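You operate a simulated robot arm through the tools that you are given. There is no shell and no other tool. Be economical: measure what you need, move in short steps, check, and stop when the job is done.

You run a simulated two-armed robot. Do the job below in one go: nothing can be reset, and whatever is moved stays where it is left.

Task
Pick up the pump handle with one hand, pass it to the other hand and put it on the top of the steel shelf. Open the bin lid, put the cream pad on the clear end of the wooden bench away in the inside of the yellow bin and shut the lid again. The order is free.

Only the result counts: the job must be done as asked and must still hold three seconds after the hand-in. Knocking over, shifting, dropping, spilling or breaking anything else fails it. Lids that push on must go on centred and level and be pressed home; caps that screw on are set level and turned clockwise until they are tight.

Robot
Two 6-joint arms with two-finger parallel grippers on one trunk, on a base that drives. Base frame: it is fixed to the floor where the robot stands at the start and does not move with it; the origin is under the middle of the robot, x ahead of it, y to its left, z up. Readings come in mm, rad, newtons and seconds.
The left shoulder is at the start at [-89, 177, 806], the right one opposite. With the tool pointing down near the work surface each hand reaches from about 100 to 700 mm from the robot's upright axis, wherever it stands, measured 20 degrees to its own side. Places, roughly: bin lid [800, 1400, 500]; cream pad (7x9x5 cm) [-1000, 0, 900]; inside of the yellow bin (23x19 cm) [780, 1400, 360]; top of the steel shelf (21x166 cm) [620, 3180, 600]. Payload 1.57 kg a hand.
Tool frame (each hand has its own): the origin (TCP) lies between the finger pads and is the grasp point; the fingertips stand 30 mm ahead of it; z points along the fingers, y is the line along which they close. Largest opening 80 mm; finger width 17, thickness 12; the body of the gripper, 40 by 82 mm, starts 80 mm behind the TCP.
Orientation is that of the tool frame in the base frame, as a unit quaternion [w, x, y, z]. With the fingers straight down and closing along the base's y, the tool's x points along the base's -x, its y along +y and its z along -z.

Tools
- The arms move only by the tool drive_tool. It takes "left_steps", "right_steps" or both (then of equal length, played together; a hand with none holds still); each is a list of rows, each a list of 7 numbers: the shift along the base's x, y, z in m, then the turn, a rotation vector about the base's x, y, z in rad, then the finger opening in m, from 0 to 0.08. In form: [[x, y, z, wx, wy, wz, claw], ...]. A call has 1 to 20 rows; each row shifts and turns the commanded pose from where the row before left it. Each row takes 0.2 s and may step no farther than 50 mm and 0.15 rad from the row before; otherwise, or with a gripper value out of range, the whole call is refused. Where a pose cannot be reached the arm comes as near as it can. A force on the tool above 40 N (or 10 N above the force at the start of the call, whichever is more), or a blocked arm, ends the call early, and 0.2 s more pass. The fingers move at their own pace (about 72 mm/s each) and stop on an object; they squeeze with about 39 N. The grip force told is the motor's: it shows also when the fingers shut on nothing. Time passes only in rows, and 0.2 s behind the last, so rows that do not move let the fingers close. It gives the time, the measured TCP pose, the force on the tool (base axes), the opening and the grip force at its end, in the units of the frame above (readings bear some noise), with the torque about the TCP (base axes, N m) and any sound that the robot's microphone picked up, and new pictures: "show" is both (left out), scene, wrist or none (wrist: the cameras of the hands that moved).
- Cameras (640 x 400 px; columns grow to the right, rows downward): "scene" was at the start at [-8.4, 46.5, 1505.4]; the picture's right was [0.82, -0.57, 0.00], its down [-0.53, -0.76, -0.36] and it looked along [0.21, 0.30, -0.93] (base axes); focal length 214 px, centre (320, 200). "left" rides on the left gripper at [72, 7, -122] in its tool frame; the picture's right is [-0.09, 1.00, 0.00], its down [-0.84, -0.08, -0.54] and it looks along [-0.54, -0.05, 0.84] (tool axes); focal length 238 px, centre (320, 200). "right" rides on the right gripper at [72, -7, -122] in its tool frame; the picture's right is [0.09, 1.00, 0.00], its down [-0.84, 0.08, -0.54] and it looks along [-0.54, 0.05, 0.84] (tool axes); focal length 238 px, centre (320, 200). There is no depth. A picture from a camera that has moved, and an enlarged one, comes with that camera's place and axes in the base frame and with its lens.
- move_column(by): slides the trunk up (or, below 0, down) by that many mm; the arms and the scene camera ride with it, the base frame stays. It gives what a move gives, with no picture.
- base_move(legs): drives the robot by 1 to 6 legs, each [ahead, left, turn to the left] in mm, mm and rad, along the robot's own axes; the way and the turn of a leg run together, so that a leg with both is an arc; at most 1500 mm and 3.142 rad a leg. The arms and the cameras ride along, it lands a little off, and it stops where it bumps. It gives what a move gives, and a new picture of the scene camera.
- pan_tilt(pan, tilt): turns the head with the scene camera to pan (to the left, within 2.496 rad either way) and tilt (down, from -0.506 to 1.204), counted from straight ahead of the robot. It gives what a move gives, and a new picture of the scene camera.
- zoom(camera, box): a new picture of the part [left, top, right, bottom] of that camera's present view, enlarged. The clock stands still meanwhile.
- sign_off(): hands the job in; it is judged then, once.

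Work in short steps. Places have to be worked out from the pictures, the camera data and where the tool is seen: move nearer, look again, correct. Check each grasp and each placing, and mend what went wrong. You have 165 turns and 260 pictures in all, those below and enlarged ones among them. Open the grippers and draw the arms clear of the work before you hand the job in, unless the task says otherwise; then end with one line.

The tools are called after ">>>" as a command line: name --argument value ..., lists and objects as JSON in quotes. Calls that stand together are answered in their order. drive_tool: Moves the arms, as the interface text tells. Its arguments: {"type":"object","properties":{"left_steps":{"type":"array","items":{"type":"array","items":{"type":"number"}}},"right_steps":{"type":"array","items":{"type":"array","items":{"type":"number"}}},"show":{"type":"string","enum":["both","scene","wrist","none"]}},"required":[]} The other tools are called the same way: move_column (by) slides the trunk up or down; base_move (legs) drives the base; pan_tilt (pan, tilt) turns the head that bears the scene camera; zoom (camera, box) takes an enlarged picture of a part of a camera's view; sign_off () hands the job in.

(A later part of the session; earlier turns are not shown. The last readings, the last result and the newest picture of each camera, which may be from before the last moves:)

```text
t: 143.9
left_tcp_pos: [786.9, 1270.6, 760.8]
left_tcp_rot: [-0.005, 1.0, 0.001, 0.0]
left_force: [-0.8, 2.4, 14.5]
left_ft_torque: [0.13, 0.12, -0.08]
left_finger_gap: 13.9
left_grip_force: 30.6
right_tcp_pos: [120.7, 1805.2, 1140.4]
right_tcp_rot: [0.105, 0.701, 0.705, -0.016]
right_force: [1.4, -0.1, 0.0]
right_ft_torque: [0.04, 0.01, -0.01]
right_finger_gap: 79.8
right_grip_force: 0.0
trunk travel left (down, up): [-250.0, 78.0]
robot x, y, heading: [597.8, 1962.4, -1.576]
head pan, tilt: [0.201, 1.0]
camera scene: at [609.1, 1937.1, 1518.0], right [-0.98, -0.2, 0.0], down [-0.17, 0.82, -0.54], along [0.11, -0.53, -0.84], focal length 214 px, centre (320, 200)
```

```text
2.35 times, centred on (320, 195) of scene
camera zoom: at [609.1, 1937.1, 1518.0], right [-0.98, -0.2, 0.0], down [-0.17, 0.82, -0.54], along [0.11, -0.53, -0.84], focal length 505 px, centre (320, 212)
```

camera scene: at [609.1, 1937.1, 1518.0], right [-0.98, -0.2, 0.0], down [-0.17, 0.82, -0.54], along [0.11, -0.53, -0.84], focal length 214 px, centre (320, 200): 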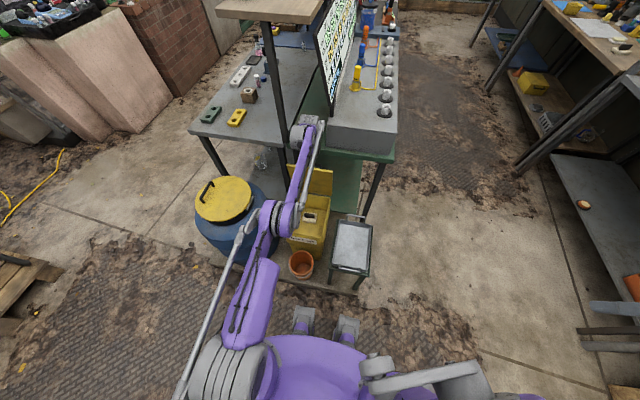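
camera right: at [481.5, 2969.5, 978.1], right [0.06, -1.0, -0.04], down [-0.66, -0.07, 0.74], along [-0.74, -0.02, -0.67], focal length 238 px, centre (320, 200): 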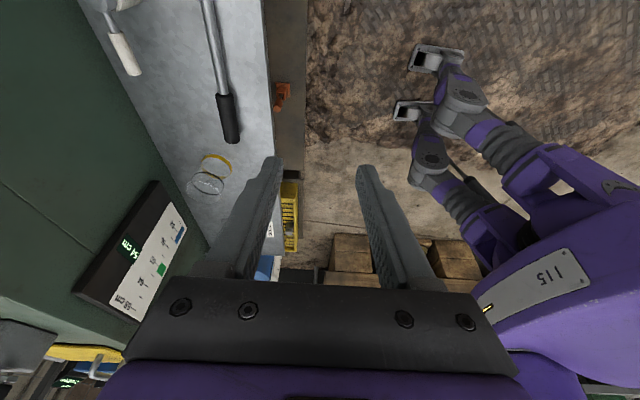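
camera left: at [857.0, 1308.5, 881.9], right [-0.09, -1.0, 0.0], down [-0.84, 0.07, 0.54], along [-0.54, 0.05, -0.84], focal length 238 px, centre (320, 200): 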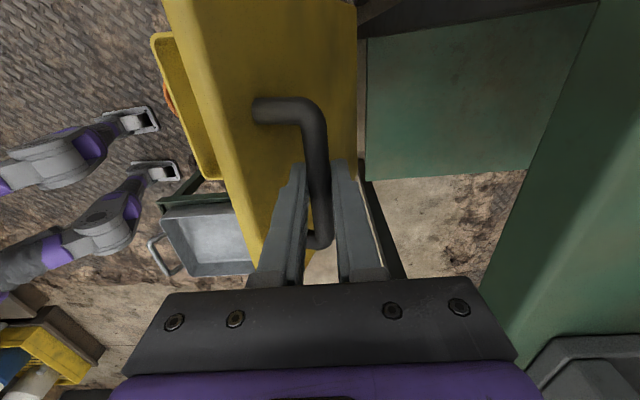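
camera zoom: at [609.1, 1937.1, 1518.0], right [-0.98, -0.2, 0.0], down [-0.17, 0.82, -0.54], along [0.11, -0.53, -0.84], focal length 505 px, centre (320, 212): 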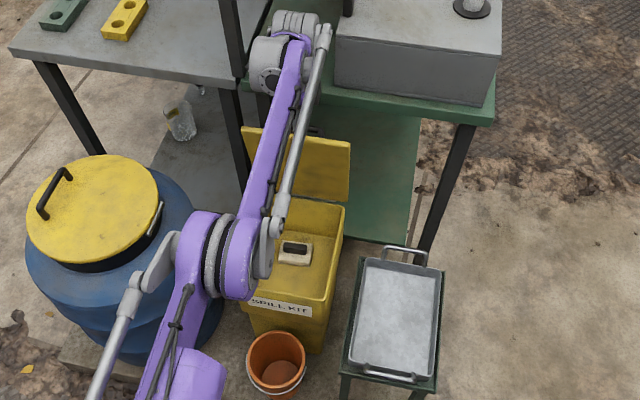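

The lid is just past vertical (~93°). I go another 25 mm to have it lean safely back.

>>> base_move --legs '[[25, 0, 0]]'

>>> zoom --camera "left" --box '[0, 0, 640, 400]'

```text
t: 144.8
left_tcp_pos: [786.7, 1254.4, 761.9]
left_tcp_rot: [-0.005, 1.0, 0.001, 0.0]
left_force: [-0.5, -1.3, -15.8]
left_ft_torque: [-0.12, -0.02, 0.01]
left_finger_gap: 13.8
left_grip_force: 29.6
right_tcp_pos: [121.7, 1789.3, 1141.3]
right_tcp_rot: [0.106, 0.7, 0.706, -0.015]
right_force: [-0.3, 1.0, 0.2]
right_ft_torque: [0.02, 0.02, 0.0]
right_finger_gap: 79.9
right_grip_force: 0.1
trunk travel left (down, up): [-250.0, 78.0]
robot x, y, heading: [596.0, 1949.0, -1.569]
head pan, tilt: [0.201, 1.0]
stopped in leg 1: the robot was blocked; the commanded pose is now the measured one
camera scene: at [610.0, 1920.5, 1518.0], right [-0.98, -0.2, 0.0], down [-0.17, 0.82, -0.54], along [0.11, -0.53, -0.84], focal length 214 px, centre (320, 200)
```

scene: 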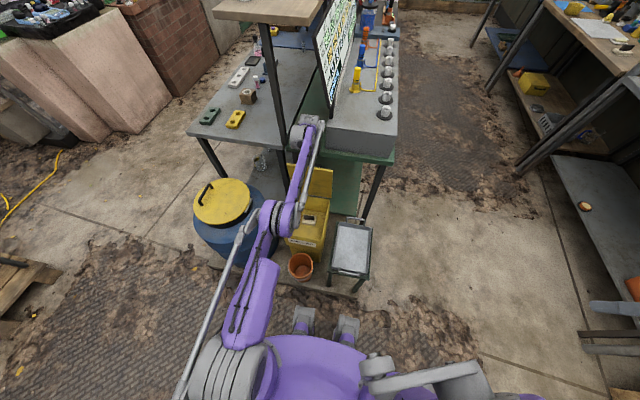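

```text
1.00 times, centred on (320, 200) of left (not enlarged: the box is as wide or as high as the picture)
camera zoom: at [857.7, 1246.7, 882.7], right [-0.09, -1.0, -0.01], down [-0.84, 0.07, 0.54], along [-0.54, 0.06, -0.84], focal length 238 px, centre (320, 200)
```

zoom: 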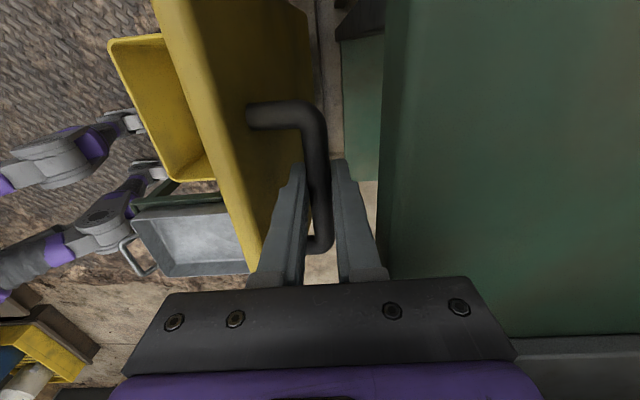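

The base touched the pallet edge and stopped; the lid is ~98° open. I ease the hand down 3 mm, and open the fingers just slightly to see if the lid stays.

>>> drive_tool --left_steps '[[0, 0, -0.003, 0, 0, 0, 0], [0, 0, 0, 0, 0, 0, 0.018], [0, 0, 0, 0, 0, 0, 0.024], [0, 0, 0, 0, 0, 0, 0.024], [0, 0, 0, 0, 0, 0, 0.024]]' --show "wrist"

>>> zoom --camera "scene" --box '[250, 110, 390, 280]'

```text
t: 146.0
left_tcp_pos: [784.9, 1255.4, 760.6]
left_tcp_rot: [-0.005, 1.0, 0.001, 0.0]
left_force: [0.5, 0.5, 0.4]
left_ft_torque: [-0.02, 0.03, -0.02]
left_finger_gap: 23.7
left_grip_force: 0.1
right_tcp_pos: [121.5, 1790.9, 1140.3]
right_tcp_rot: [0.107, 0.701, 0.705, -0.017]
right_force: [-0.4, 0.5, 0.4]
right_ft_torque: [-0.04, 0.0, -0.02]
right_finger_gap: 80.1
right_grip_force: 0.1
trunk travel left (down, up): [-250.0, 78.0]
robot x, y, heading: [598.0, 1949.5, -1.571]
head pan, tilt: [0.201, 1.0]
camera left: at [857.2, 1247.3, 882.0], right [-0.09, -1.0, -0.01], down [-0.84, 0.07, 0.54], along [-0.54, 0.06, -0.84], focal length 238 px, centre (320, 200)
```

left: 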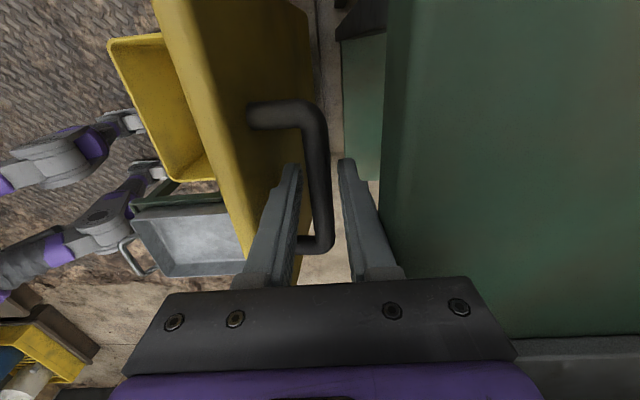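

```text
2.35 times, centred on (320, 195) of scene
camera zoom: at [609.5, 1921.6, 1518.0], right [-0.98, -0.2, 0.0], down [-0.17, 0.82, -0.54], along [0.11, -0.53, -0.84], focal length 505 px, centre (320, 212)
```

zoom: 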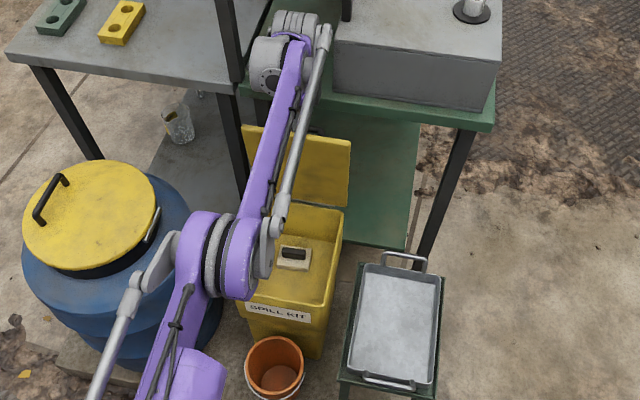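

The lid stays by itself. I draw the hand straight up.

>>> drive_tool --left_steps '[[0, 0, 0.03, 0, 0, 0, 0.024], [0, 0, 0.04, 0, 0, 0, 0.024], [0, 0.01, 0.045, 0, 0, 0, 0.024], [0, 0.035, 0.03, 0, 0, 0, 0.03], [0, 0.04, 0.02, 0, 0, 0, 0.04], [0, 0.045, 0, 0, 0, 0, 0.06], [0, 0.045, 0, 0, 0, 0, 0.08], [0, 0.045, 0, 0, 0, 0, 0.08]]' --show "both"

>>> zoom --camera "scene" --box '[250, 110, 390, 280]'

```text
t: 147.8
left_tcp_pos: [785.4, 1485.5, 923.5]
left_tcp_rot: [-0.004, 1.0, 0.001, 0.001]
left_force: [0.5, 0.1, 0.3]
left_ft_torque: [0.0, -0.01, 0.01]
left_finger_gap: 79.7
left_grip_force: 0.0
left hand out of reach, approached as far as the arm can: row 1, 2
right_tcp_pos: [121.3, 1791.5, 1139.3]
right_tcp_rot: [0.106, 0.701, 0.705, -0.015]
right_force: [-0.1, 0.4, -0.1]
right_ft_torque: [0.01, -0.05, 0.01]
right_finger_gap: 80.0
right_grip_force: 0.1
trunk travel left (down, up): [-250.0, 78.0]
robot x, y, heading: [596.8, 1948.9, -1.571]
head pan, tilt: [0.201, 1.0]
camera scene: at [609.4, 1923.0, 1518.0], right [-0.98, -0.2, 0.0], down [-0.17, 0.82, -0.54], along [0.11, -0.53, -0.84], focal length 214 px, centre (320, 200)
camera left: at [856.5, 1477.1, 1045.1], right [-0.09, -1.0, -0.01], down [-0.84, 0.07, 0.54], along [-0.54, 0.06, -0.84], focal length 238 px, centre (320, 200)
```

scene: 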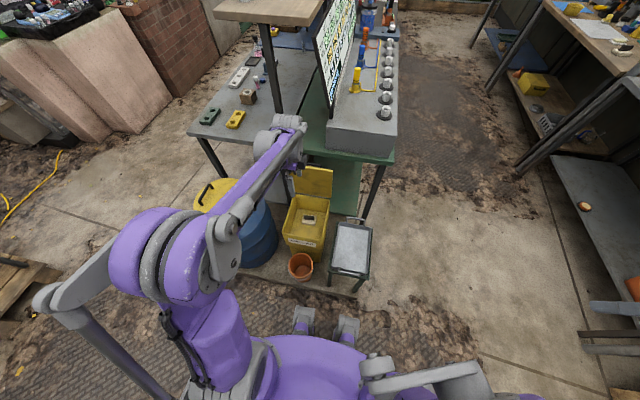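
left: 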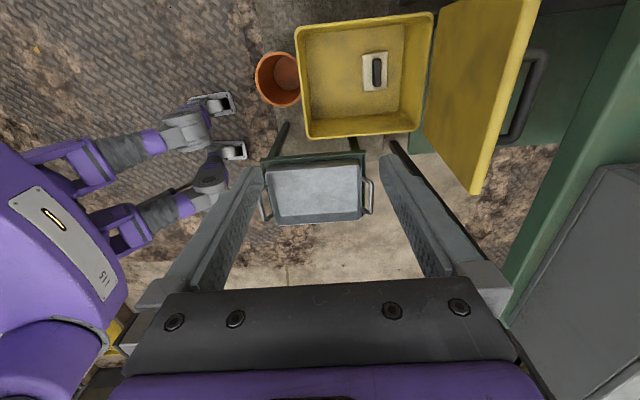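

```text
2.35 times, centred on (320, 195) of scene
camera zoom: at [609.4, 1923.0, 1518.0], right [-0.98, -0.2, 0.0], down [-0.17, 0.82, -0.54], along [0.11, -0.53, -0.84], focal length 505 px, centre (320, 212)
```

zoom: 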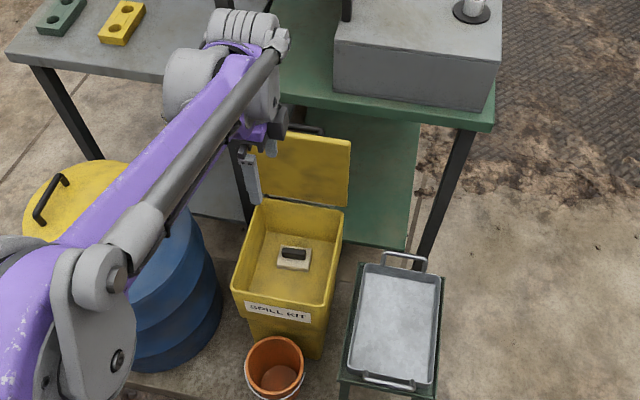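

The lid rests open. A pad with a black handle sits in the bin's back half (y~1353), so ours goes into the front half. I unwind the left wrist, raise it, and drive round to the wooden bench.

>>> drive_tool --left_steps '[[0, 0.015, 0.025, 0, 0, 0.15, 0.08], [0, 0.015, 0.025, 0, 0, 0.15, 0.08], [0, 0.015, 0.025, 0, 0, 0.15, 0.08], [0, 0.015, 0.025, 0, 0, 0.15, 0.08], [0, 0.015, 0.025, 0, 0, 0.15, 0.08], [0, 0.015, 0.025, 0, 0, 0.15, 0.08], [0, 0.015, 0.025, 0, 0, 0.15, 0.08], [0, 0.015, 0.02, 0, 0, 0.15, 0.08], [0, 0.015, 0.01, 0, 0, 0.15, 0.08], [0, 0.01, 0, 0, 0, 0.15, 0.08], [0, 0, 0, 0, 0, 0.07, 0.08]]' --show "none"

>>> base_move --legs '[[-130, 0, 0], [0, -600, 0], [1000, 0, 0], [1050, 0, 0]]'

```text
t: 150.2
left_tcp_pos: [784.0, 1629.9, 1127.8]
left_tcp_rot: [-0.004, 0.706, 0.708, -0.004]
left_force: [-1.0, -0.3, -0.8]
left_ft_torque: [0.02, 0.0, 0.0]
left_finger_gap: 80.0
left_grip_force: 0.1
right_tcp_pos: [121.9, 1790.6, 1141.5]
right_tcp_rot: [0.105, 0.701, 0.705, -0.016]
right_force: [0.8, 1.0, 0.0]
right_ft_torque: [-0.01, -0.01, -0.01]
right_finger_gap: 80.0
right_grip_force: 0.1
trunk travel left (down, up): [-250.0, 78.0]
robot x, y, heading: [594.1, 1945.6, -1.569]
head pan, tilt: [0.201, 1.0]
```

```text
t: 166.6
left_tcp_pos: [166.6, -274.9, 1128.6]
left_tcp_rot: [-0.003, 0.708, 0.706, -0.004]
left_force: [0.9, -1.0, -0.5]
left_ft_torque: [0.01, 0.0, -0.01]
left_finger_gap: 80.2
left_grip_force: 0.0
right_tcp_pos: [-496.6, -113.1, 1141.0]
right_tcp_rot: [0.105, 0.702, 0.704, -0.016]
right_force: [0.0, -0.2, -0.5]
right_ft_torque: [0.01, -0.01, -0.01]
right_finger_gap: 79.9
right_grip_force: 0.2
trunk travel left (down, up): [-250.0, 78.0]
robot x, y, heading: [-22.0, 43.8, -1.571]
head pan, tilt: [0.201, 1.0]
camera scene: at [-8.2, 16.8, 1518.0], right [-0.98, -0.2, 0.0], down [-0.17, 0.82, -0.54], along [0.11, -0.53, -0.84], focal length 214 px, centre (320, 200)
```

scene: 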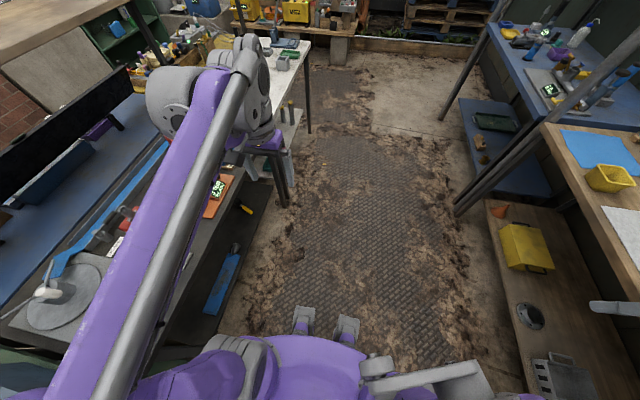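

I turn to face the wooden bench and look at the pad.

>>> base_move --legs '[[0, 0, -1.571]]'

>>> pan_tilt --pan -0.3 --tilt 0.75

>>> zoom --camera "scene" --box '[160, 60, 480, 260]'

```text
t: 170.8
left_tcp_pos: [-341.2, -146.7, 1128.6]
left_tcp_rot: [-0.005, 1.0, 0.001, 0.001]
left_force: [-0.6, -0.6, 0.2]
left_ft_torque: [0.03, 0.01, -0.05]
left_finger_gap: 80.0
left_grip_force: 0.1
right_tcp_pos: [-180.4, 517.1, 1141.7]
right_tcp_rot: [0.063, 0.994, 0.003, -0.086]
right_force: [0.1, 0.8, 0.8]
right_ft_torque: [0.02, -0.04, 0.01]
right_finger_gap: 80.0
right_grip_force: 0.0
trunk travel left (down, up): [-250.0, 78.0]
robot x, y, heading: [-21.0, 45.1, -3.135]
head pan, tilt: [0.201, 1.0]
camera scene: at [-49.8, 30.8, 1518.0], right [-0.2, 0.98, 0.0], down [0.82, 0.17, -0.54], along [-0.53, -0.11, -0.84], focal length 214 px, centre (320, 200)
```

scene: 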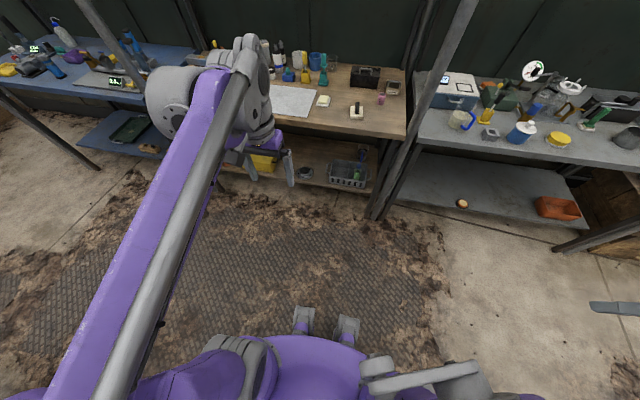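

```text
t: 171.8
left_tcp_pos: [-340.6, -145.5, 1127.5]
left_tcp_rot: [-0.005, 1.0, 0.001, 0.0]
left_force: [0.5, -0.2, 0.1]
left_ft_torque: [0.01, -0.05, 0.03]
left_finger_gap: 80.0
left_grip_force: 0.0
right_tcp_pos: [-180.5, 517.2, 1141.2]
right_tcp_rot: [0.063, 0.994, 0.004, -0.085]
right_force: [-0.7, -0.2, -0.3]
right_ft_torque: [0.01, -0.03, 0.01]
right_finger_gap: 80.0
right_grip_force: 0.1
trunk travel left (down, up): [-250.0, 78.0]
robot x, y, heading: [-19.7, 44.2, -3.139]
head pan, tilt: [-0.3, 0.75]
camera scene: at [-60.8, 69.1, 1537.1], right [0.29, 0.96, 0.0], down [0.65, -0.2, -0.73], along [-0.7, 0.21, -0.68], focal length 214 px, centre (320, 200)
```

scene: 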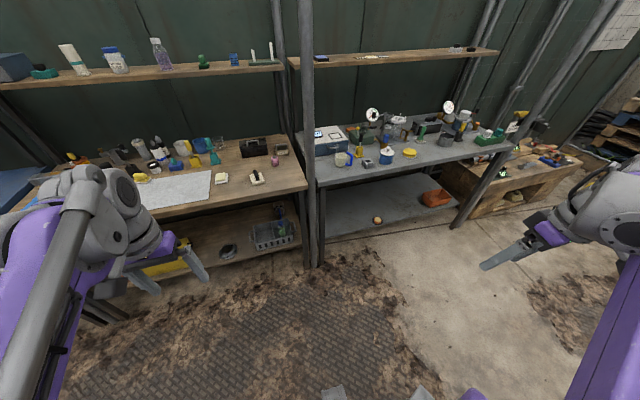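

```text
2.00 times, centred on (320, 160) of scene
camera zoom: at [-60.8, 69.1, 1537.1], right [0.29, 0.96, 0.0], down [0.65, -0.2, -0.73], along [-0.7, 0.21, -0.68], focal length 429 px, centre (320, 280)
```

zoom: 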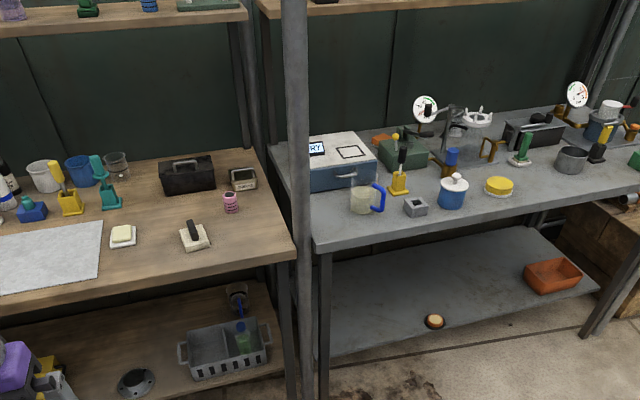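

The black-handled cream pad near [-949, 18] on the clear end is the one wanted (its twin is in the bin). I drive up to the bench for the left hand.

>>> base_move --legs '[[370, -124, 0]]'

>>> zoom --camera "left" --box '[0, 0, 640, 400]'

```text
t: 174.2
left_tcp_pos: [-709.9, -14.0, 1128.2]
left_tcp_rot: [-0.005, 1.0, -0.006, 0.0]
left_force: [-0.9, 0.9, -0.7]
left_ft_torque: [-0.03, -0.05, -0.01]
left_finger_gap: 80.2
left_grip_force: 0.1
right_tcp_pos: [-542.2, 646.0, 1140.6]
right_tcp_rot: [0.063, 0.994, -0.004, -0.086]
right_force: [-0.1, 0.9, 0.9]
right_ft_torque: [-0.03, -0.06, -0.03]
right_finger_gap: 80.2
right_grip_force: 0.1
trunk travel left (down, up): [-250.0, 78.0]
robot x, y, heading: [-385.5, 171.2, 3.13]
head pan, tilt: [-0.3, 0.75]
camera scene: at [-427.0, 196.7, 1537.1], right [0.31, 0.95, 0.0], down [0.65, -0.21, -0.73], along [-0.7, 0.22, -0.68], focal length 214 px, centre (320, 200)
```

scene: 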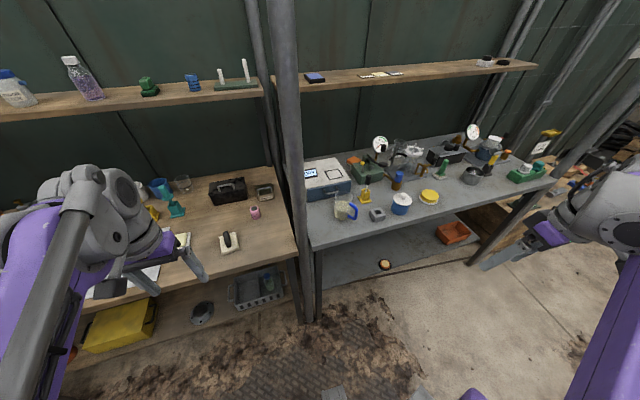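

```text
1.00 times, centred on (320, 200) of left (not enlarged: the box is as wide or as high as the picture)
camera zoom: at [-638.1, -24.2, 1250.1], right [-0.1, -0.99, -0.01], down [-0.84, 0.08, 0.54], along [-0.54, 0.06, -0.84], focal length 238 px, centre (320, 200)
```

zoom: 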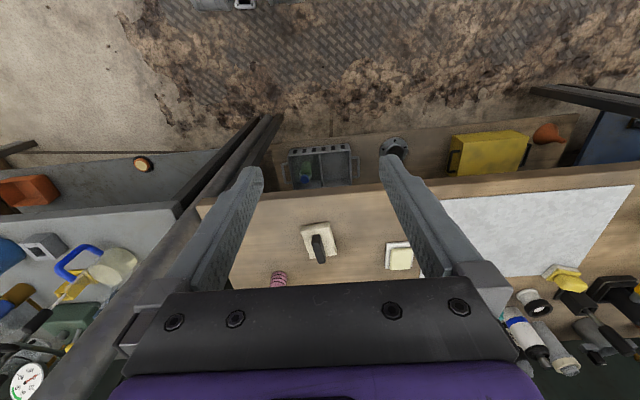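

I enlarge the pad for its orientation.

>>> zoom --camera "left" --box '[260, 190, 440, 290]'

>>> zoom --camera "scene" --box '[180, 200, 280, 270]'

```text
3.56 times, centred on (350, 240) of left
camera zoom: at [-638.1, -24.2, 1250.1], right [-0.1, -0.99, -0.01], down [-0.84, 0.08, 0.54], along [-0.54, 0.06, -0.84], focal length 848 px, centre (213, 58)
```

zoom: 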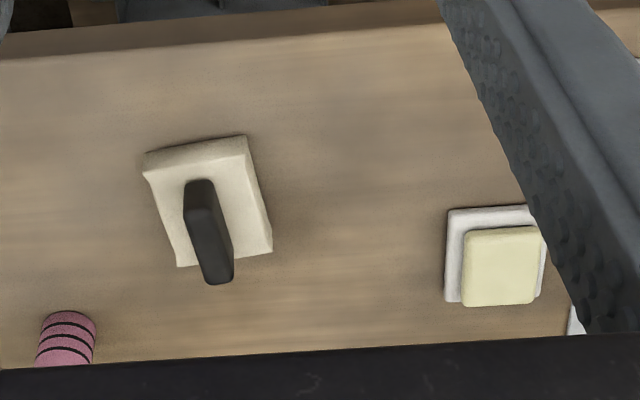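

```text
5.71 times, centred on (230, 235) of scene
camera zoom: at [-427.0, 196.7, 1537.1], right [0.31, 0.95, 0.0], down [0.65, -0.21, -0.73], along [-0.7, 0.22, -0.68], focal length 1226 px, centre (834, 0)
```

zoom: 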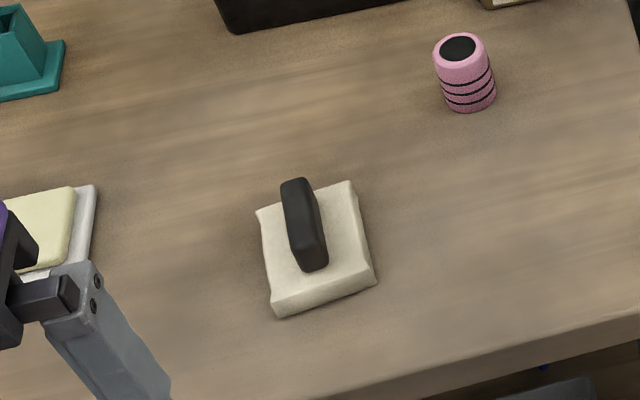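

Pad centre about [-985, 15], surface z ~860, its handle nearly along x (about 7° turned). I move the left hand over it, still high, and look.

>>> drive_tool --left_steps '[[-0.045, 0.005, 0, 0, 0, 0, 0.08], [-0.045, 0.005, 0, 0, 0, 0, 0.08], [-0.045, 0.005, -0.01, 0, 0, 0, 0.08], [-0.045, 0.005, -0.02, 0, 0, 0, 0.08], [-0.045, 0.005, -0.02, 0, 0, 0, 0.08], [-0.035, 0.005, -0.03, 0, 0, 0, 0.08]]' --show "wrist"

>>> zoom --camera "left" --box '[220, 40, 420, 240]'

```text
t: 175.6
left_tcp_pos: [-969.9, 11.1, 1047.3]
left_tcp_rot: [-0.006, 1.0, -0.007, 0.0]
left_force: [0.3, 0.0, -0.6]
left_ft_torque: [-0.04, -0.01, -0.03]
left_finger_gap: 80.2
left_grip_force: 0.1
right_tcp_pos: [-540.7, 646.3, 1140.4]
right_tcp_rot: [0.063, 0.994, -0.002, -0.086]
right_force: [0.1, 0.3, 0.1]
right_ft_torque: [-0.02, -0.03, 0.02]
right_finger_gap: 79.9
right_grip_force: 0.1
trunk travel left (down, up): [-250.0, 78.0]
robot x, y, heading: [-389.7, 174.8, 3.128]
head pan, tilt: [-0.3, 0.75]
camera left: at [-898.4, 1.7, 1169.4], right [-0.1, -0.99, -0.01], down [-0.84, 0.08, 0.54], along [-0.54, 0.06, -0.84], focal length 238 px, centre (320, 200)
```

left: 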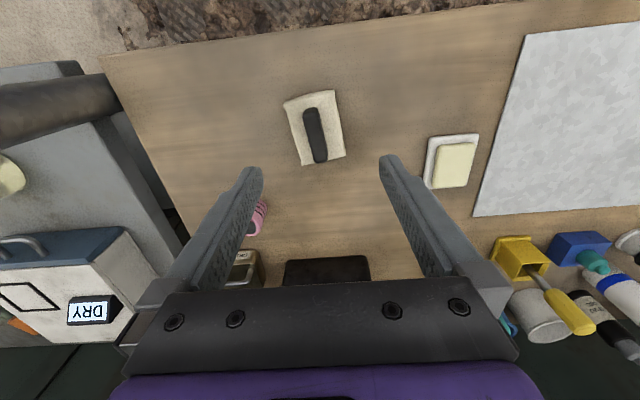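

```text
2.00 times, centred on (320, 140) of left
camera zoom: at [-898.4, 1.7, 1169.4], right [-0.1, -0.99, -0.01], down [-0.84, 0.08, 0.54], along [-0.54, 0.06, -0.84], focal length 477 px, centre (320, 320)
```

zoom: 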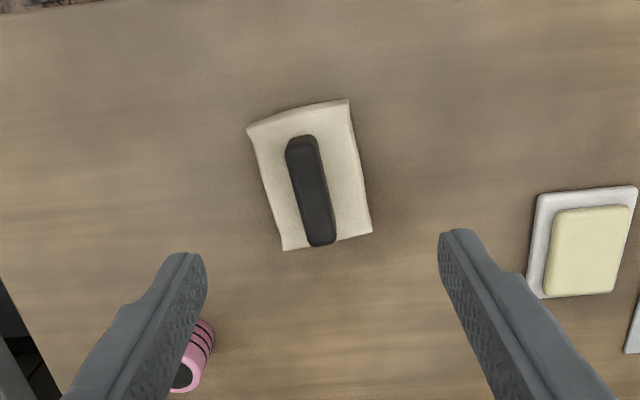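

Handle top z ~902 at [-981, 17], about 6° turned. I align, lower to z 955 with a 50 mm opening, and check.

>>> drive_tool --left_steps '[[-0.006, 0.003, -0.03, 0, 0, 0.054, 0.06], [-0.006, 0.003, -0.03, 0, 0, 0.054, 0.05], [0, 0, -0.03, 0, 0, 0, 0.05]]' --show "both"

>>> zoom --camera "left" --box '[220, 40, 420, 240]'

>>> zoom --camera "scene" --box '[180, 190, 280, 270]'

```text
t: 176.4
left_tcp_pos: [-981.7, 21.1, 956.8]
left_tcp_rot: [-0.005, 0.999, 0.048, 0.0]
left_force: [-0.1, -0.2, 0.2]
left_ft_torque: [-0.01, -0.01, 0.01]
left_finger_gap: 49.9
left_grip_force: 0.0
right_tcp_pos: [-541.1, 645.7, 1140.1]
right_tcp_rot: [0.062, 0.994, -0.003, -0.085]
right_force: [-0.1, 0.3, -0.4]
right_ft_torque: [0.02, 0.01, 0.03]
right_finger_gap: 80.1
right_grip_force: 0.1
trunk travel left (down, up): [-250.0, 78.0]
robot x, y, heading: [-387.0, 169.7, 3.132]
head pan, tilt: [-0.3, 0.75]
camera scene: at [-427.0, 196.5, 1537.2], right [0.31, 0.95, 0.0], down [0.65, -0.21, -0.73], along [-0.7, 0.22, -0.68], focal length 214 px, centre (320, 200)
camera left: at [-909.6, 19.3, 1078.3], right [0.0, -1.0, -0.01], down [-0.84, -0.01, 0.54], along [-0.54, 0.01, -0.84], focal length 238 px, centre (320, 200)
```

scene: 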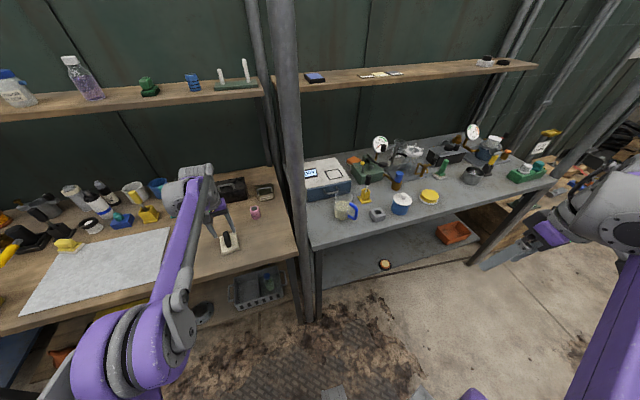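
left: 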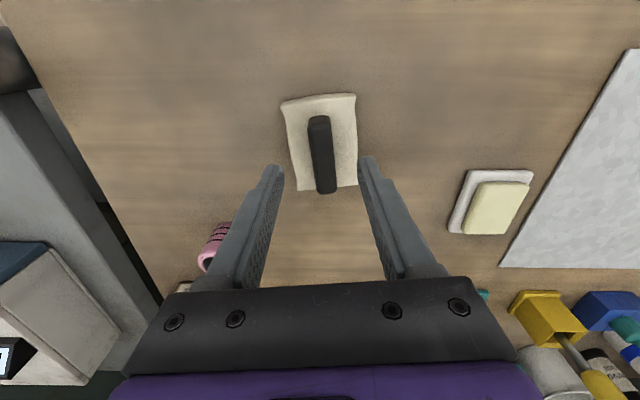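

```text
2.00 times, centred on (320, 140) of left
camera zoom: at [-909.6, 19.3, 1078.3], right [0.0, -1.0, -0.01], down [-0.84, -0.01, 0.54], along [-0.54, 0.01, -0.84], focal length 477 px, centre (320, 320)
```

zoom: 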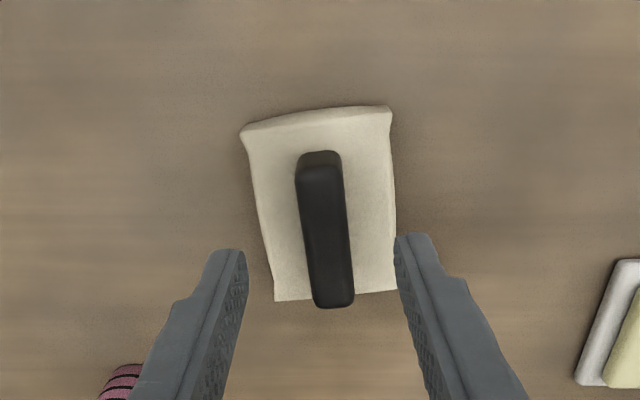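

```text
5.00 times, centred on (230, 230) of scene
camera zoom: at [-427.0, 196.5, 1537.2], right [0.31, 0.95, 0.0], down [0.65, -0.21, -0.73], along [-0.7, 0.22, -0.68], focal length 1072 px, centre (770, 50)
```

zoom: 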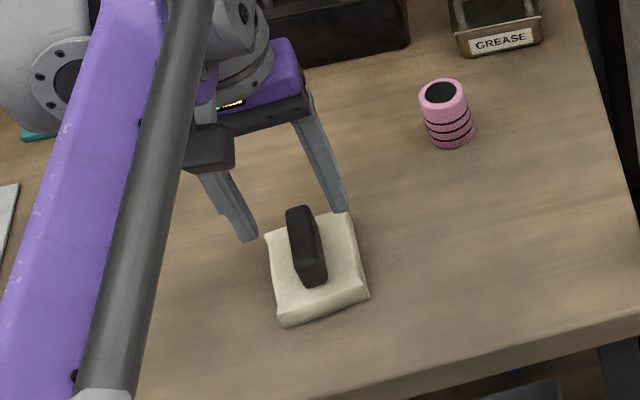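

Well aligned. I lower to z 913 (tips just above the pad) and close on the handle.

>>> drive_tool --left_steps '[[0, -0.002, -0.02, 0, 0, 0.02, 0.05], [0, 0, -0.015, 0, 0, 0, 0.05], [0, 0, -0.009, 0, 0, 0, 0.05], [0, 0, 0, 0, 0, 0, 0.02], [0, 0, 0, 0, 0, 0, 0.0], [0, 0, 0, 0, 0, 0, 0.0]]' --show "wrist"

>>> zoom --camera "scene" --box '[180, 190, 280, 270]'

```text
t: 177.8
left_tcp_pos: [-980.0, 17.9, 913.8]
left_tcp_rot: [-0.005, 0.998, 0.058, 0.0]
left_force: [-0.1, -0.5, 0.1]
left_ft_torque: [0.01, 0.04, -0.01]
left_finger_gap: 16.7
left_grip_force: 31.7
right_tcp_pos: [-540.9, 645.6, 1141.2]
right_tcp_rot: [0.062, 0.994, -0.004, -0.085]
right_force: [0.6, -0.4, -0.1]
right_ft_torque: [0.01, 0.01, 0.01]
right_finger_gap: 80.2
right_grip_force: 0.0
trunk travel left (down, up): [-250.0, 78.0]
robot x, y, heading: [-390.1, 169.0, 3.13]
head pan, tilt: [-0.3, 0.75]
camera left: at [-909.1, 17.9, 1035.2], right [0.02, -1.0, -0.01], down [-0.84, -0.03, 0.54], along [-0.54, 0.0, -0.84], focal length 238 px, centre (320, 200)
```

left: 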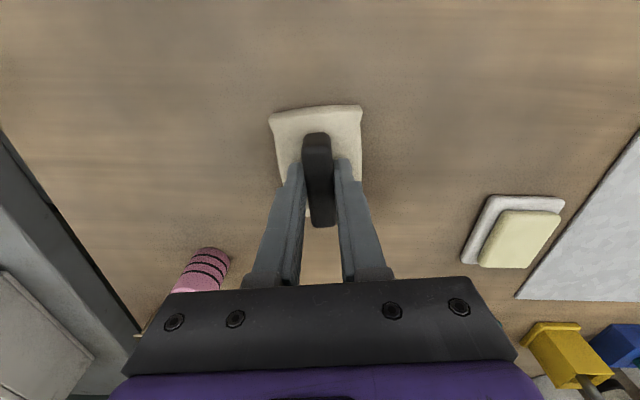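

```text
5.00 times, centred on (230, 230) of scene
camera zoom: at [-426.8, 196.6, 1537.2], right [0.31, 0.95, 0.0], down [0.65, -0.21, -0.73], along [-0.7, 0.22, -0.68], focal length 1072 px, centre (770, 50)
```

zoom: 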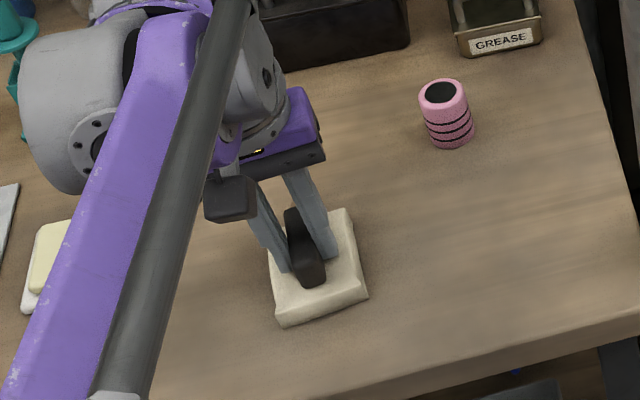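

The handle is held (16.7 mm). I lift the pad and check.

>>> drive_tool --left_steps '[[0, 0, 0.02, 0, 0, 0, 0], [0, 0, 0.04, 0, 0, 0, 0], [0, 0, 0.045, 0, 0, 0, 0], [0.01, 0, 0.045, 0, 0, 0, 0], [0.03, 0, 0.03, 0, 0, 0, 0], [0.045, 0, 0.02, 0, 0, 0, 0], [0.045, 0, 0.02, 0, 0, 0, 0], [0.045, 0, 0, 0, 0, 0, 0]]' --show "both"

```text
t: 179.6
left_tcp_pos: [-805.4, 23.1, 1134.5]
left_tcp_rot: [-0.005, 0.998, 0.058, -0.001]
left_force: [0.4, 0.2, 0.1]
left_ft_torque: [0.01, 0.01, 0.01]
left_finger_gap: 16.8
left_grip_force: 31.7
right_tcp_pos: [-538.9, 646.0, 1141.0]
right_tcp_rot: [0.062, 0.994, -0.004, -0.087]
right_force: [-0.5, 0.6, 0.0]
right_ft_torque: [0.02, 0.04, 0.02]
right_finger_gap: 80.0
right_grip_force: 0.1
trunk travel left (down, up): [-250.0, 78.0]
robot x, y, heading: [-387.3, 170.6, 3.132]
head pan, tilt: [-0.3, 0.75]
camera scene: at [-424.7, 196.5, 1537.2], right [0.31, 0.95, 0.0], down [0.65, -0.21, -0.73], along [-0.7, 0.22, -0.68], focal length 214 px, centre (320, 200)
camera left: at [-734.3, 22.3, 1256.9], right [0.02, -1.0, -0.01], down [-0.84, -0.03, 0.54], along [-0.54, 0.0, -0.84], focal length 238 px, centre (320, 200)
```

scene: 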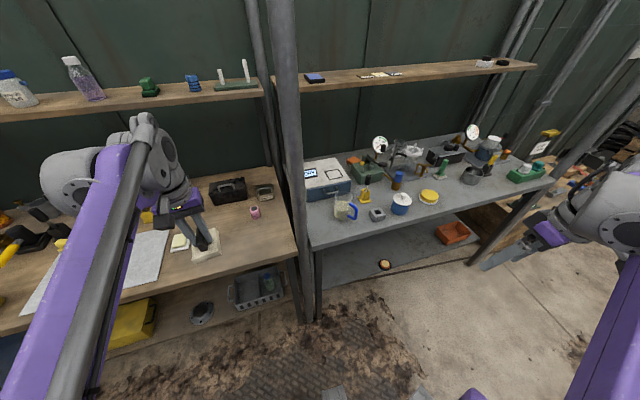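
left: 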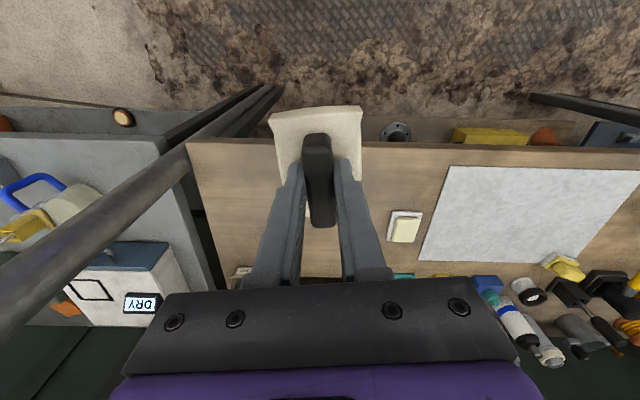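

The pad is held. I draw it in, back off from the bench and drive back to the bin's north side.

>>> drive_tool --left_steps '[[0.045, -0.01, 0, 0, 0, 0, 0], [0.045, -0.01, 0, 0, 0, 0, 0]]' --show "none"

>>> base_move --legs '[[-370, 0, 0], [0, 0, 1.571], [-1000, 0, 0], [-900, 0, 0], [0, 612, 0]]'

>>> pan_tilt --pan 0.2 --tilt 1.0

```text
t: 180.2
left_tcp_pos: [-717.3, 0.4, 1136.5]
left_tcp_rot: [-0.005, 0.998, 0.058, 0.0]
left_force: [-0.3, 0.0, 0.0]
left_ft_torque: [0.02, 0.01, 0.04]
left_finger_gap: 16.9
left_grip_force: 32.1
right_tcp_pos: [-540.2, 645.6, 1141.9]
right_tcp_rot: [0.062, 0.994, -0.003, -0.087]
right_force: [0.4, -0.1, 0.1]
right_ft_torque: [0.0, 0.05, 0.0]
right_finger_gap: 80.3
right_grip_force: 0.2
trunk travel left (down, up): [-250.0, 78.0]
robot x, y, heading: [-384.1, 169.6, 3.13]
head pan, tilt: [-0.3, 0.75]
```

```text
t: 201.2
left_tcp_pos: [770.8, 1734.8, 1135.9]
left_tcp_rot: [-0.004, 0.67, 0.743, -0.004]
left_force: [0.0, 0.1, -1.0]
left_ft_torque: [-0.01, 0.0, 0.02]
left_finger_gap: 16.8
left_grip_force: 32.3
right_tcp_pos: [128.8, 1921.6, 1141.6]
right_tcp_rot: [0.105, 0.709, 0.697, -0.017]
right_force: [0.0, -0.5, 0.1]
right_ft_torque: [0.02, 0.01, -0.01]
right_finger_gap: 80.1
right_grip_force: 0.0
trunk travel left (down, up): [-250.0, 78.0]
robot x, y, heading: [605.4, 2067.9, -1.597]
head pan, tilt: [-0.3, 0.75]
camera scene: at [580.7, 2030.0, 1537.2], right [-0.95, 0.32, 0.0], down [0.22, 0.65, -0.73], along [-0.23, -0.69, -0.68], focal length 214 px, centre (320, 200)
```

scene: 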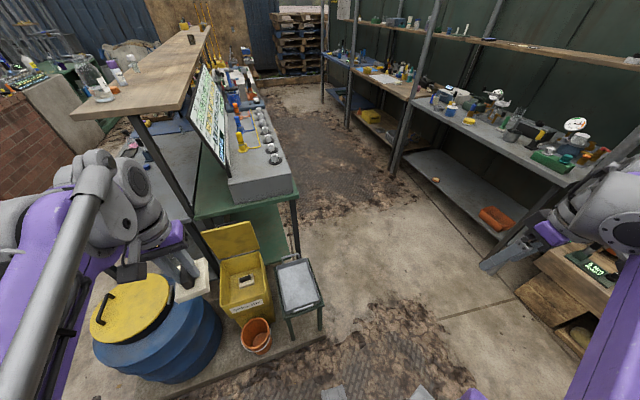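

```text
t: 202.1
left_tcp_pos: [771.9, 1735.0, 1136.4]
left_tcp_rot: [-0.004, 0.67, 0.743, -0.005]
left_force: [-0.1, -0.2, -0.4]
left_ft_torque: [-0.02, -0.01, -0.02]
left_finger_gap: 17.1
left_grip_force: 32.7
right_tcp_pos: [128.4, 1921.1, 1139.6]
right_tcp_rot: [0.105, 0.709, 0.697, -0.016]
right_force: [0.0, -0.6, -0.4]
right_ft_torque: [0.0, 0.02, -0.02]
right_finger_gap: 80.0
right_grip_force: 0.2
trunk travel left (down, up): [-250.0, 78.0]
robot x, y, heading: [606.3, 2068.0, -1.596]
head pan, tilt: [0.201, 1.0]
camera scene: at [619.2, 2039.9, 1518.0], right [-0.98, -0.17, 0.0], down [-0.15, 0.83, -0.54], along [0.09, -0.53, -0.84], focal length 214 px, centre (320, 200)
```

scene: 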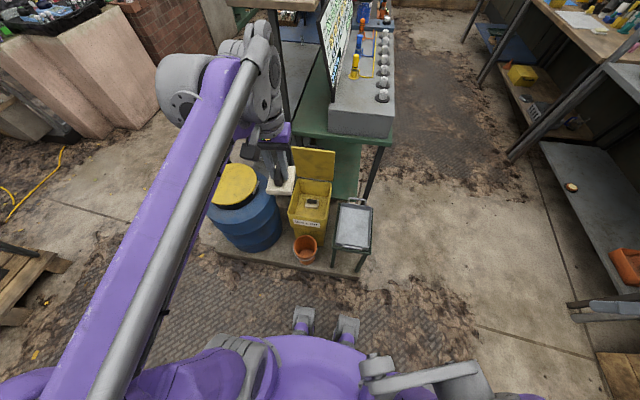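

I square the base, move 95 mm ahead, and turn the wrist so that the pad's long side lies along x over the bin's front half.

>>> base_move --legs '[[0, 0, 0.026], [95, 0, 0]]'

>>> drive_tool --left_steps '[[0, -0.015, -0.02, 0, 0, -0.145, 0], [0, -0.015, -0.02, 0, 0, -0.145, 0], [0, -0.015, -0.02, 0, 0, -0.145, 0], [0, -0.015, -0.02, 0, 0, -0.145, 0], [0, -0.015, -0.02, 0, 0, -0.145, 0], [0, -0.015, -0.02, 0, 0, -0.145, 0], [0, -0.015, -0.02, 0, 0, -0.145, 0], [0, -0.015, -0.02, 0, 0, -0.145, 0], [0, -0.015, -0.02, 0, 0, -0.145, 0], [0, -0.015, -0.02, 0, 0, -0.145, 0], [0, -0.015, -0.02, 0, 0, -0.145, 0], [0, -0.01, -0.02, 0, 0, -0.105, 0]]' --show "both"

```text
t: 203.6
left_tcp_pos: [780.1, 1645.1, 1136.5]
left_tcp_rot: [-0.004, 0.66, 0.751, -0.005]
left_force: [0.4, -0.5, -1.1]
left_ft_torque: [-0.03, 0.0, -0.01]
left_finger_gap: 16.9
left_grip_force: 31.9
right_tcp_pos: [132.4, 1815.3, 1142.1]
right_tcp_rot: [0.105, 0.701, 0.705, -0.015]
right_force: [0.0, -0.7, 0.5]
right_ft_torque: [-0.01, 0.01, -0.01]
right_finger_gap: 80.1
right_grip_force: 0.1
trunk travel left (down, up): [-250.0, 78.0]
robot x, y, heading: [605.9, 1977.8, -1.572]
head pan, tilt: [0.201, 1.0]
camera scene: at [620.1, 1946.5, 1518.0], right [-0.98, -0.2, 0.0], down [-0.17, 0.82, -0.54], along [0.11, -0.53, -0.84], focal length 214 px, centre (320, 200)
```

scene: 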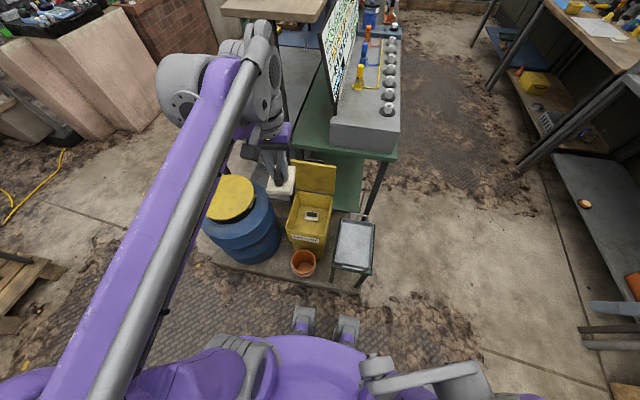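

```text
t: 206.2
left_tcp_pos: [778.0, 1470.3, 896.8]
left_tcp_rot: [-0.006, 1.0, -0.002, 0.001]
left_force: [-0.1, -0.6, -0.3]
left_ft_torque: [0.0, -0.01, 0.03]
left_finger_gap: 16.8
left_grip_force: 31.8
right_tcp_pos: [133.2, 1815.0, 1140.6]
right_tcp_rot: [0.106, 0.7, 0.706, -0.016]
right_force: [0.3, 0.5, 0.0]
right_ft_torque: [-0.02, -0.01, -0.01]
right_finger_gap: 79.9
right_grip_force: 0.1
trunk travel left (down, up): [-250.0, 78.0]
robot x, y, heading: [600.3, 1974.6, -1.572]
head pan, tilt: [0.201, 1.0]
camera scene: at [620.1, 1946.3, 1518.0], right [-0.98, -0.2, 0.0], down [-0.17, 0.82, -0.54], along [0.11, -0.53, -0.84], focal length 214 px, centre (320, 200)
camera left: at [849.6, 1461.6, 1018.5], right [-0.1, -1.0, -0.01], down [-0.84, 0.07, 0.54], along [-0.54, 0.06, -0.84], focal length 238 px, centre (320, 200)
```

scene: 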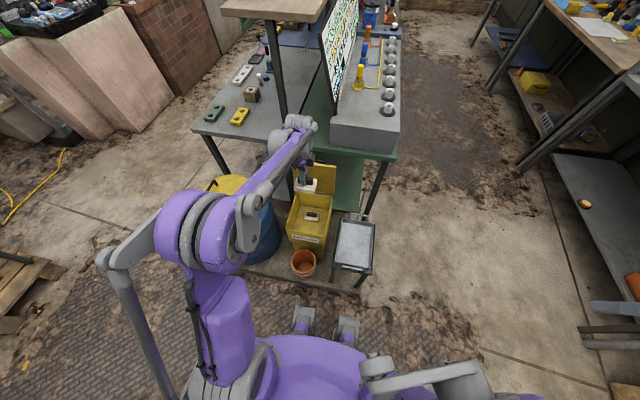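
left: 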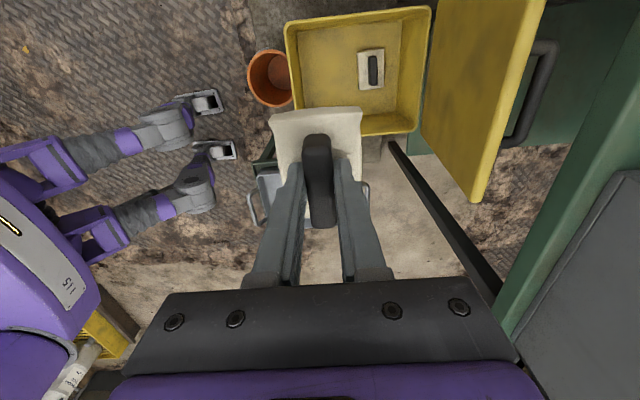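

The twin pad's handle top is at z ~381 (floor ~331). I lower ours towards [770, 1455], first to z ~560, and look.

>>> drive_tool --left_steps '[[-0.008, -0.015, -0.04, 0, 0, 0, 0], [0, 0, -0.045, 0, 0, 0, 0], [0, 0, -0.045, 0, 0, 0, 0], [0, 0, -0.045, 0, 0, 0, 0], [0, 0, -0.045, 0, 0, 0, 0], [0, 0, -0.045, 0, 0, 0, 0], [0, 0, -0.045, 0, 0, 0, 0], [0, 0, -0.027, 0, 0, 0, 0]]' --show "both"

>>> zoom --camera "scene" --box '[260, 150, 380, 280]'

```text
t: 208.0
left_tcp_pos: [768.6, 1456.0, 558.3]
left_tcp_rot: [-0.005, 1.0, -0.001, 0.0]
left_force: [0.9, 0.5, -1.0]
left_ft_torque: [0.0, -0.03, 0.02]
left_finger_gap: 16.8
left_grip_force: 32.1
right_tcp_pos: [133.6, 1816.0, 1140.3]
right_tcp_rot: [0.105, 0.701, 0.705, -0.015]
right_force: [-0.2, 0.0, 0.5]
right_ft_torque: [-0.02, 0.03, -0.02]
right_finger_gap: 79.8
right_grip_force: 0.1
trunk travel left (down, up): [-250.0, 78.0]
robot x, y, heading: [604.7, 1975.0, -1.567]
head pan, tilt: [0.201, 1.0]
camera scene: at [620.1, 1946.6, 1518.0], right [-0.98, -0.2, 0.0], down [-0.17, 0.82, -0.54], along [0.11, -0.53, -0.84], focal length 214 px, centre (320, 200)
camera left: at [840.4, 1447.0, 680.0], right [-0.09, -1.0, -0.01], down [-0.84, 0.07, 0.54], along [-0.54, 0.06, -0.84], focal length 238 px, centre (320, 200)
```

scene: 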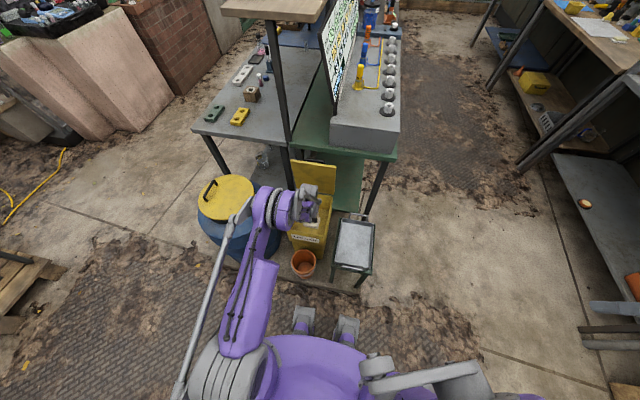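
left: 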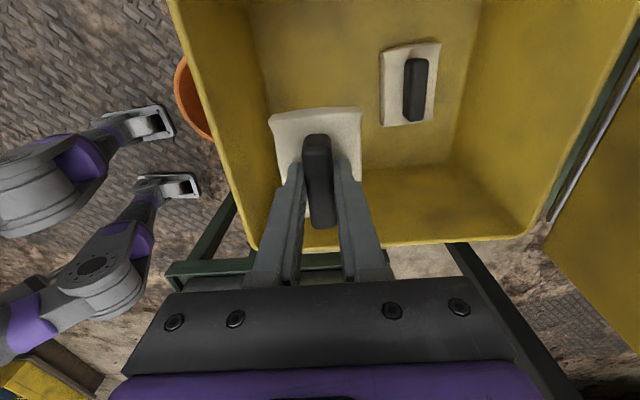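

```text
3.08 times, centred on (320, 215) of scene
camera zoom: at [620.1, 1946.6, 1518.0], right [-0.98, -0.2, 0.0], down [-0.17, 0.82, -0.54], along [0.11, -0.53, -0.84], focal length 660 px, centre (320, 154)
```

zoom: 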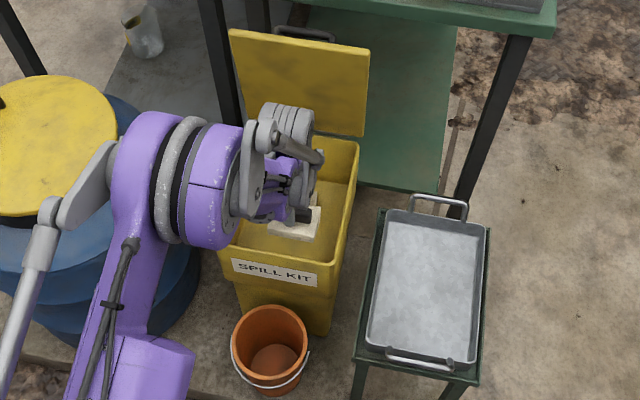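

Pad is inside the opening; the twin's handle top works out at z ~425, so the floor is ~375. I shift 12 mm to the middle and lower to z 470.

>>> drive_tool --left_steps '[[0.012, 0, -0.03, 0, 0, 0, 0], [0, 0, -0.03, 0, 0, 0, 0], [0, 0, -0.028, 0, 0, 0, 0]]' --show "wrist"

>>> drive_tool --left_steps '[[0, 0, -0.01, 0, 0, 0, 0], [0, 0, -0.01, 0, 0, 0, 0]]' --show "none"

```text
t: 208.8
left_tcp_pos: [781.7, 1455.6, 471.8]
left_tcp_rot: [-0.005, 1.0, -0.001, 0.0]
left_force: [-0.6, -0.4, 0.2]
left_ft_torque: [0.0, 0.01, -0.03]
left_finger_gap: 16.9
left_grip_force: 32.2
right_tcp_pos: [133.4, 1815.1, 1141.3]
right_tcp_rot: [0.105, 0.7, 0.706, -0.016]
right_force: [-0.6, -0.2, 0.4]
right_ft_torque: [0.02, 0.02, 0.01]
right_finger_gap: 80.0
right_grip_force: 0.1
trunk travel left (down, up): [-250.0, 78.0]
robot x, y, heading: [606.3, 1974.0, -1.572]
head pan, tilt: [0.201, 1.0]
camera left: at [853.7, 1446.6, 593.3], right [-0.09, -1.0, -0.01], down [-0.84, 0.07, 0.54], along [-0.54, 0.06, -0.84], focal length 238 px, centre (320, 200)
```

left: 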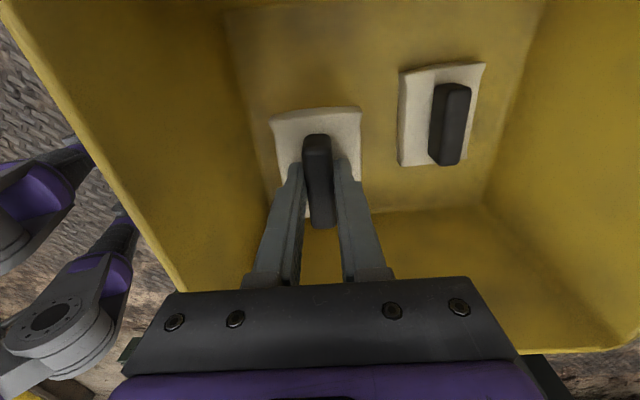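

```text
t: 209.4
left_tcp_pos: [782.1, 1456.1, 451.2]
left_tcp_rot: [-0.005, 1.0, 0.0, 0.0]
left_force: [1.5, 0.3, 0.0]
left_ft_torque: [-0.01, 0.0, 0.02]
left_finger_gap: 17.1
left_grip_force: 32.3
right_tcp_pos: [133.3, 1815.3, 1140.5]
right_tcp_rot: [0.105, 0.701, 0.706, -0.016]
right_force: [0.6, -0.2, 0.2]
right_ft_torque: [-0.03, -0.04, -0.03]
right_finger_gap: 80.1
right_grip_force: 0.0
trunk travel left (down, up): [-250.0, 78.0]
robot x, y, heading: [606.0, 1972.6, -1.563]
head pan, tilt: [0.201, 1.0]
```

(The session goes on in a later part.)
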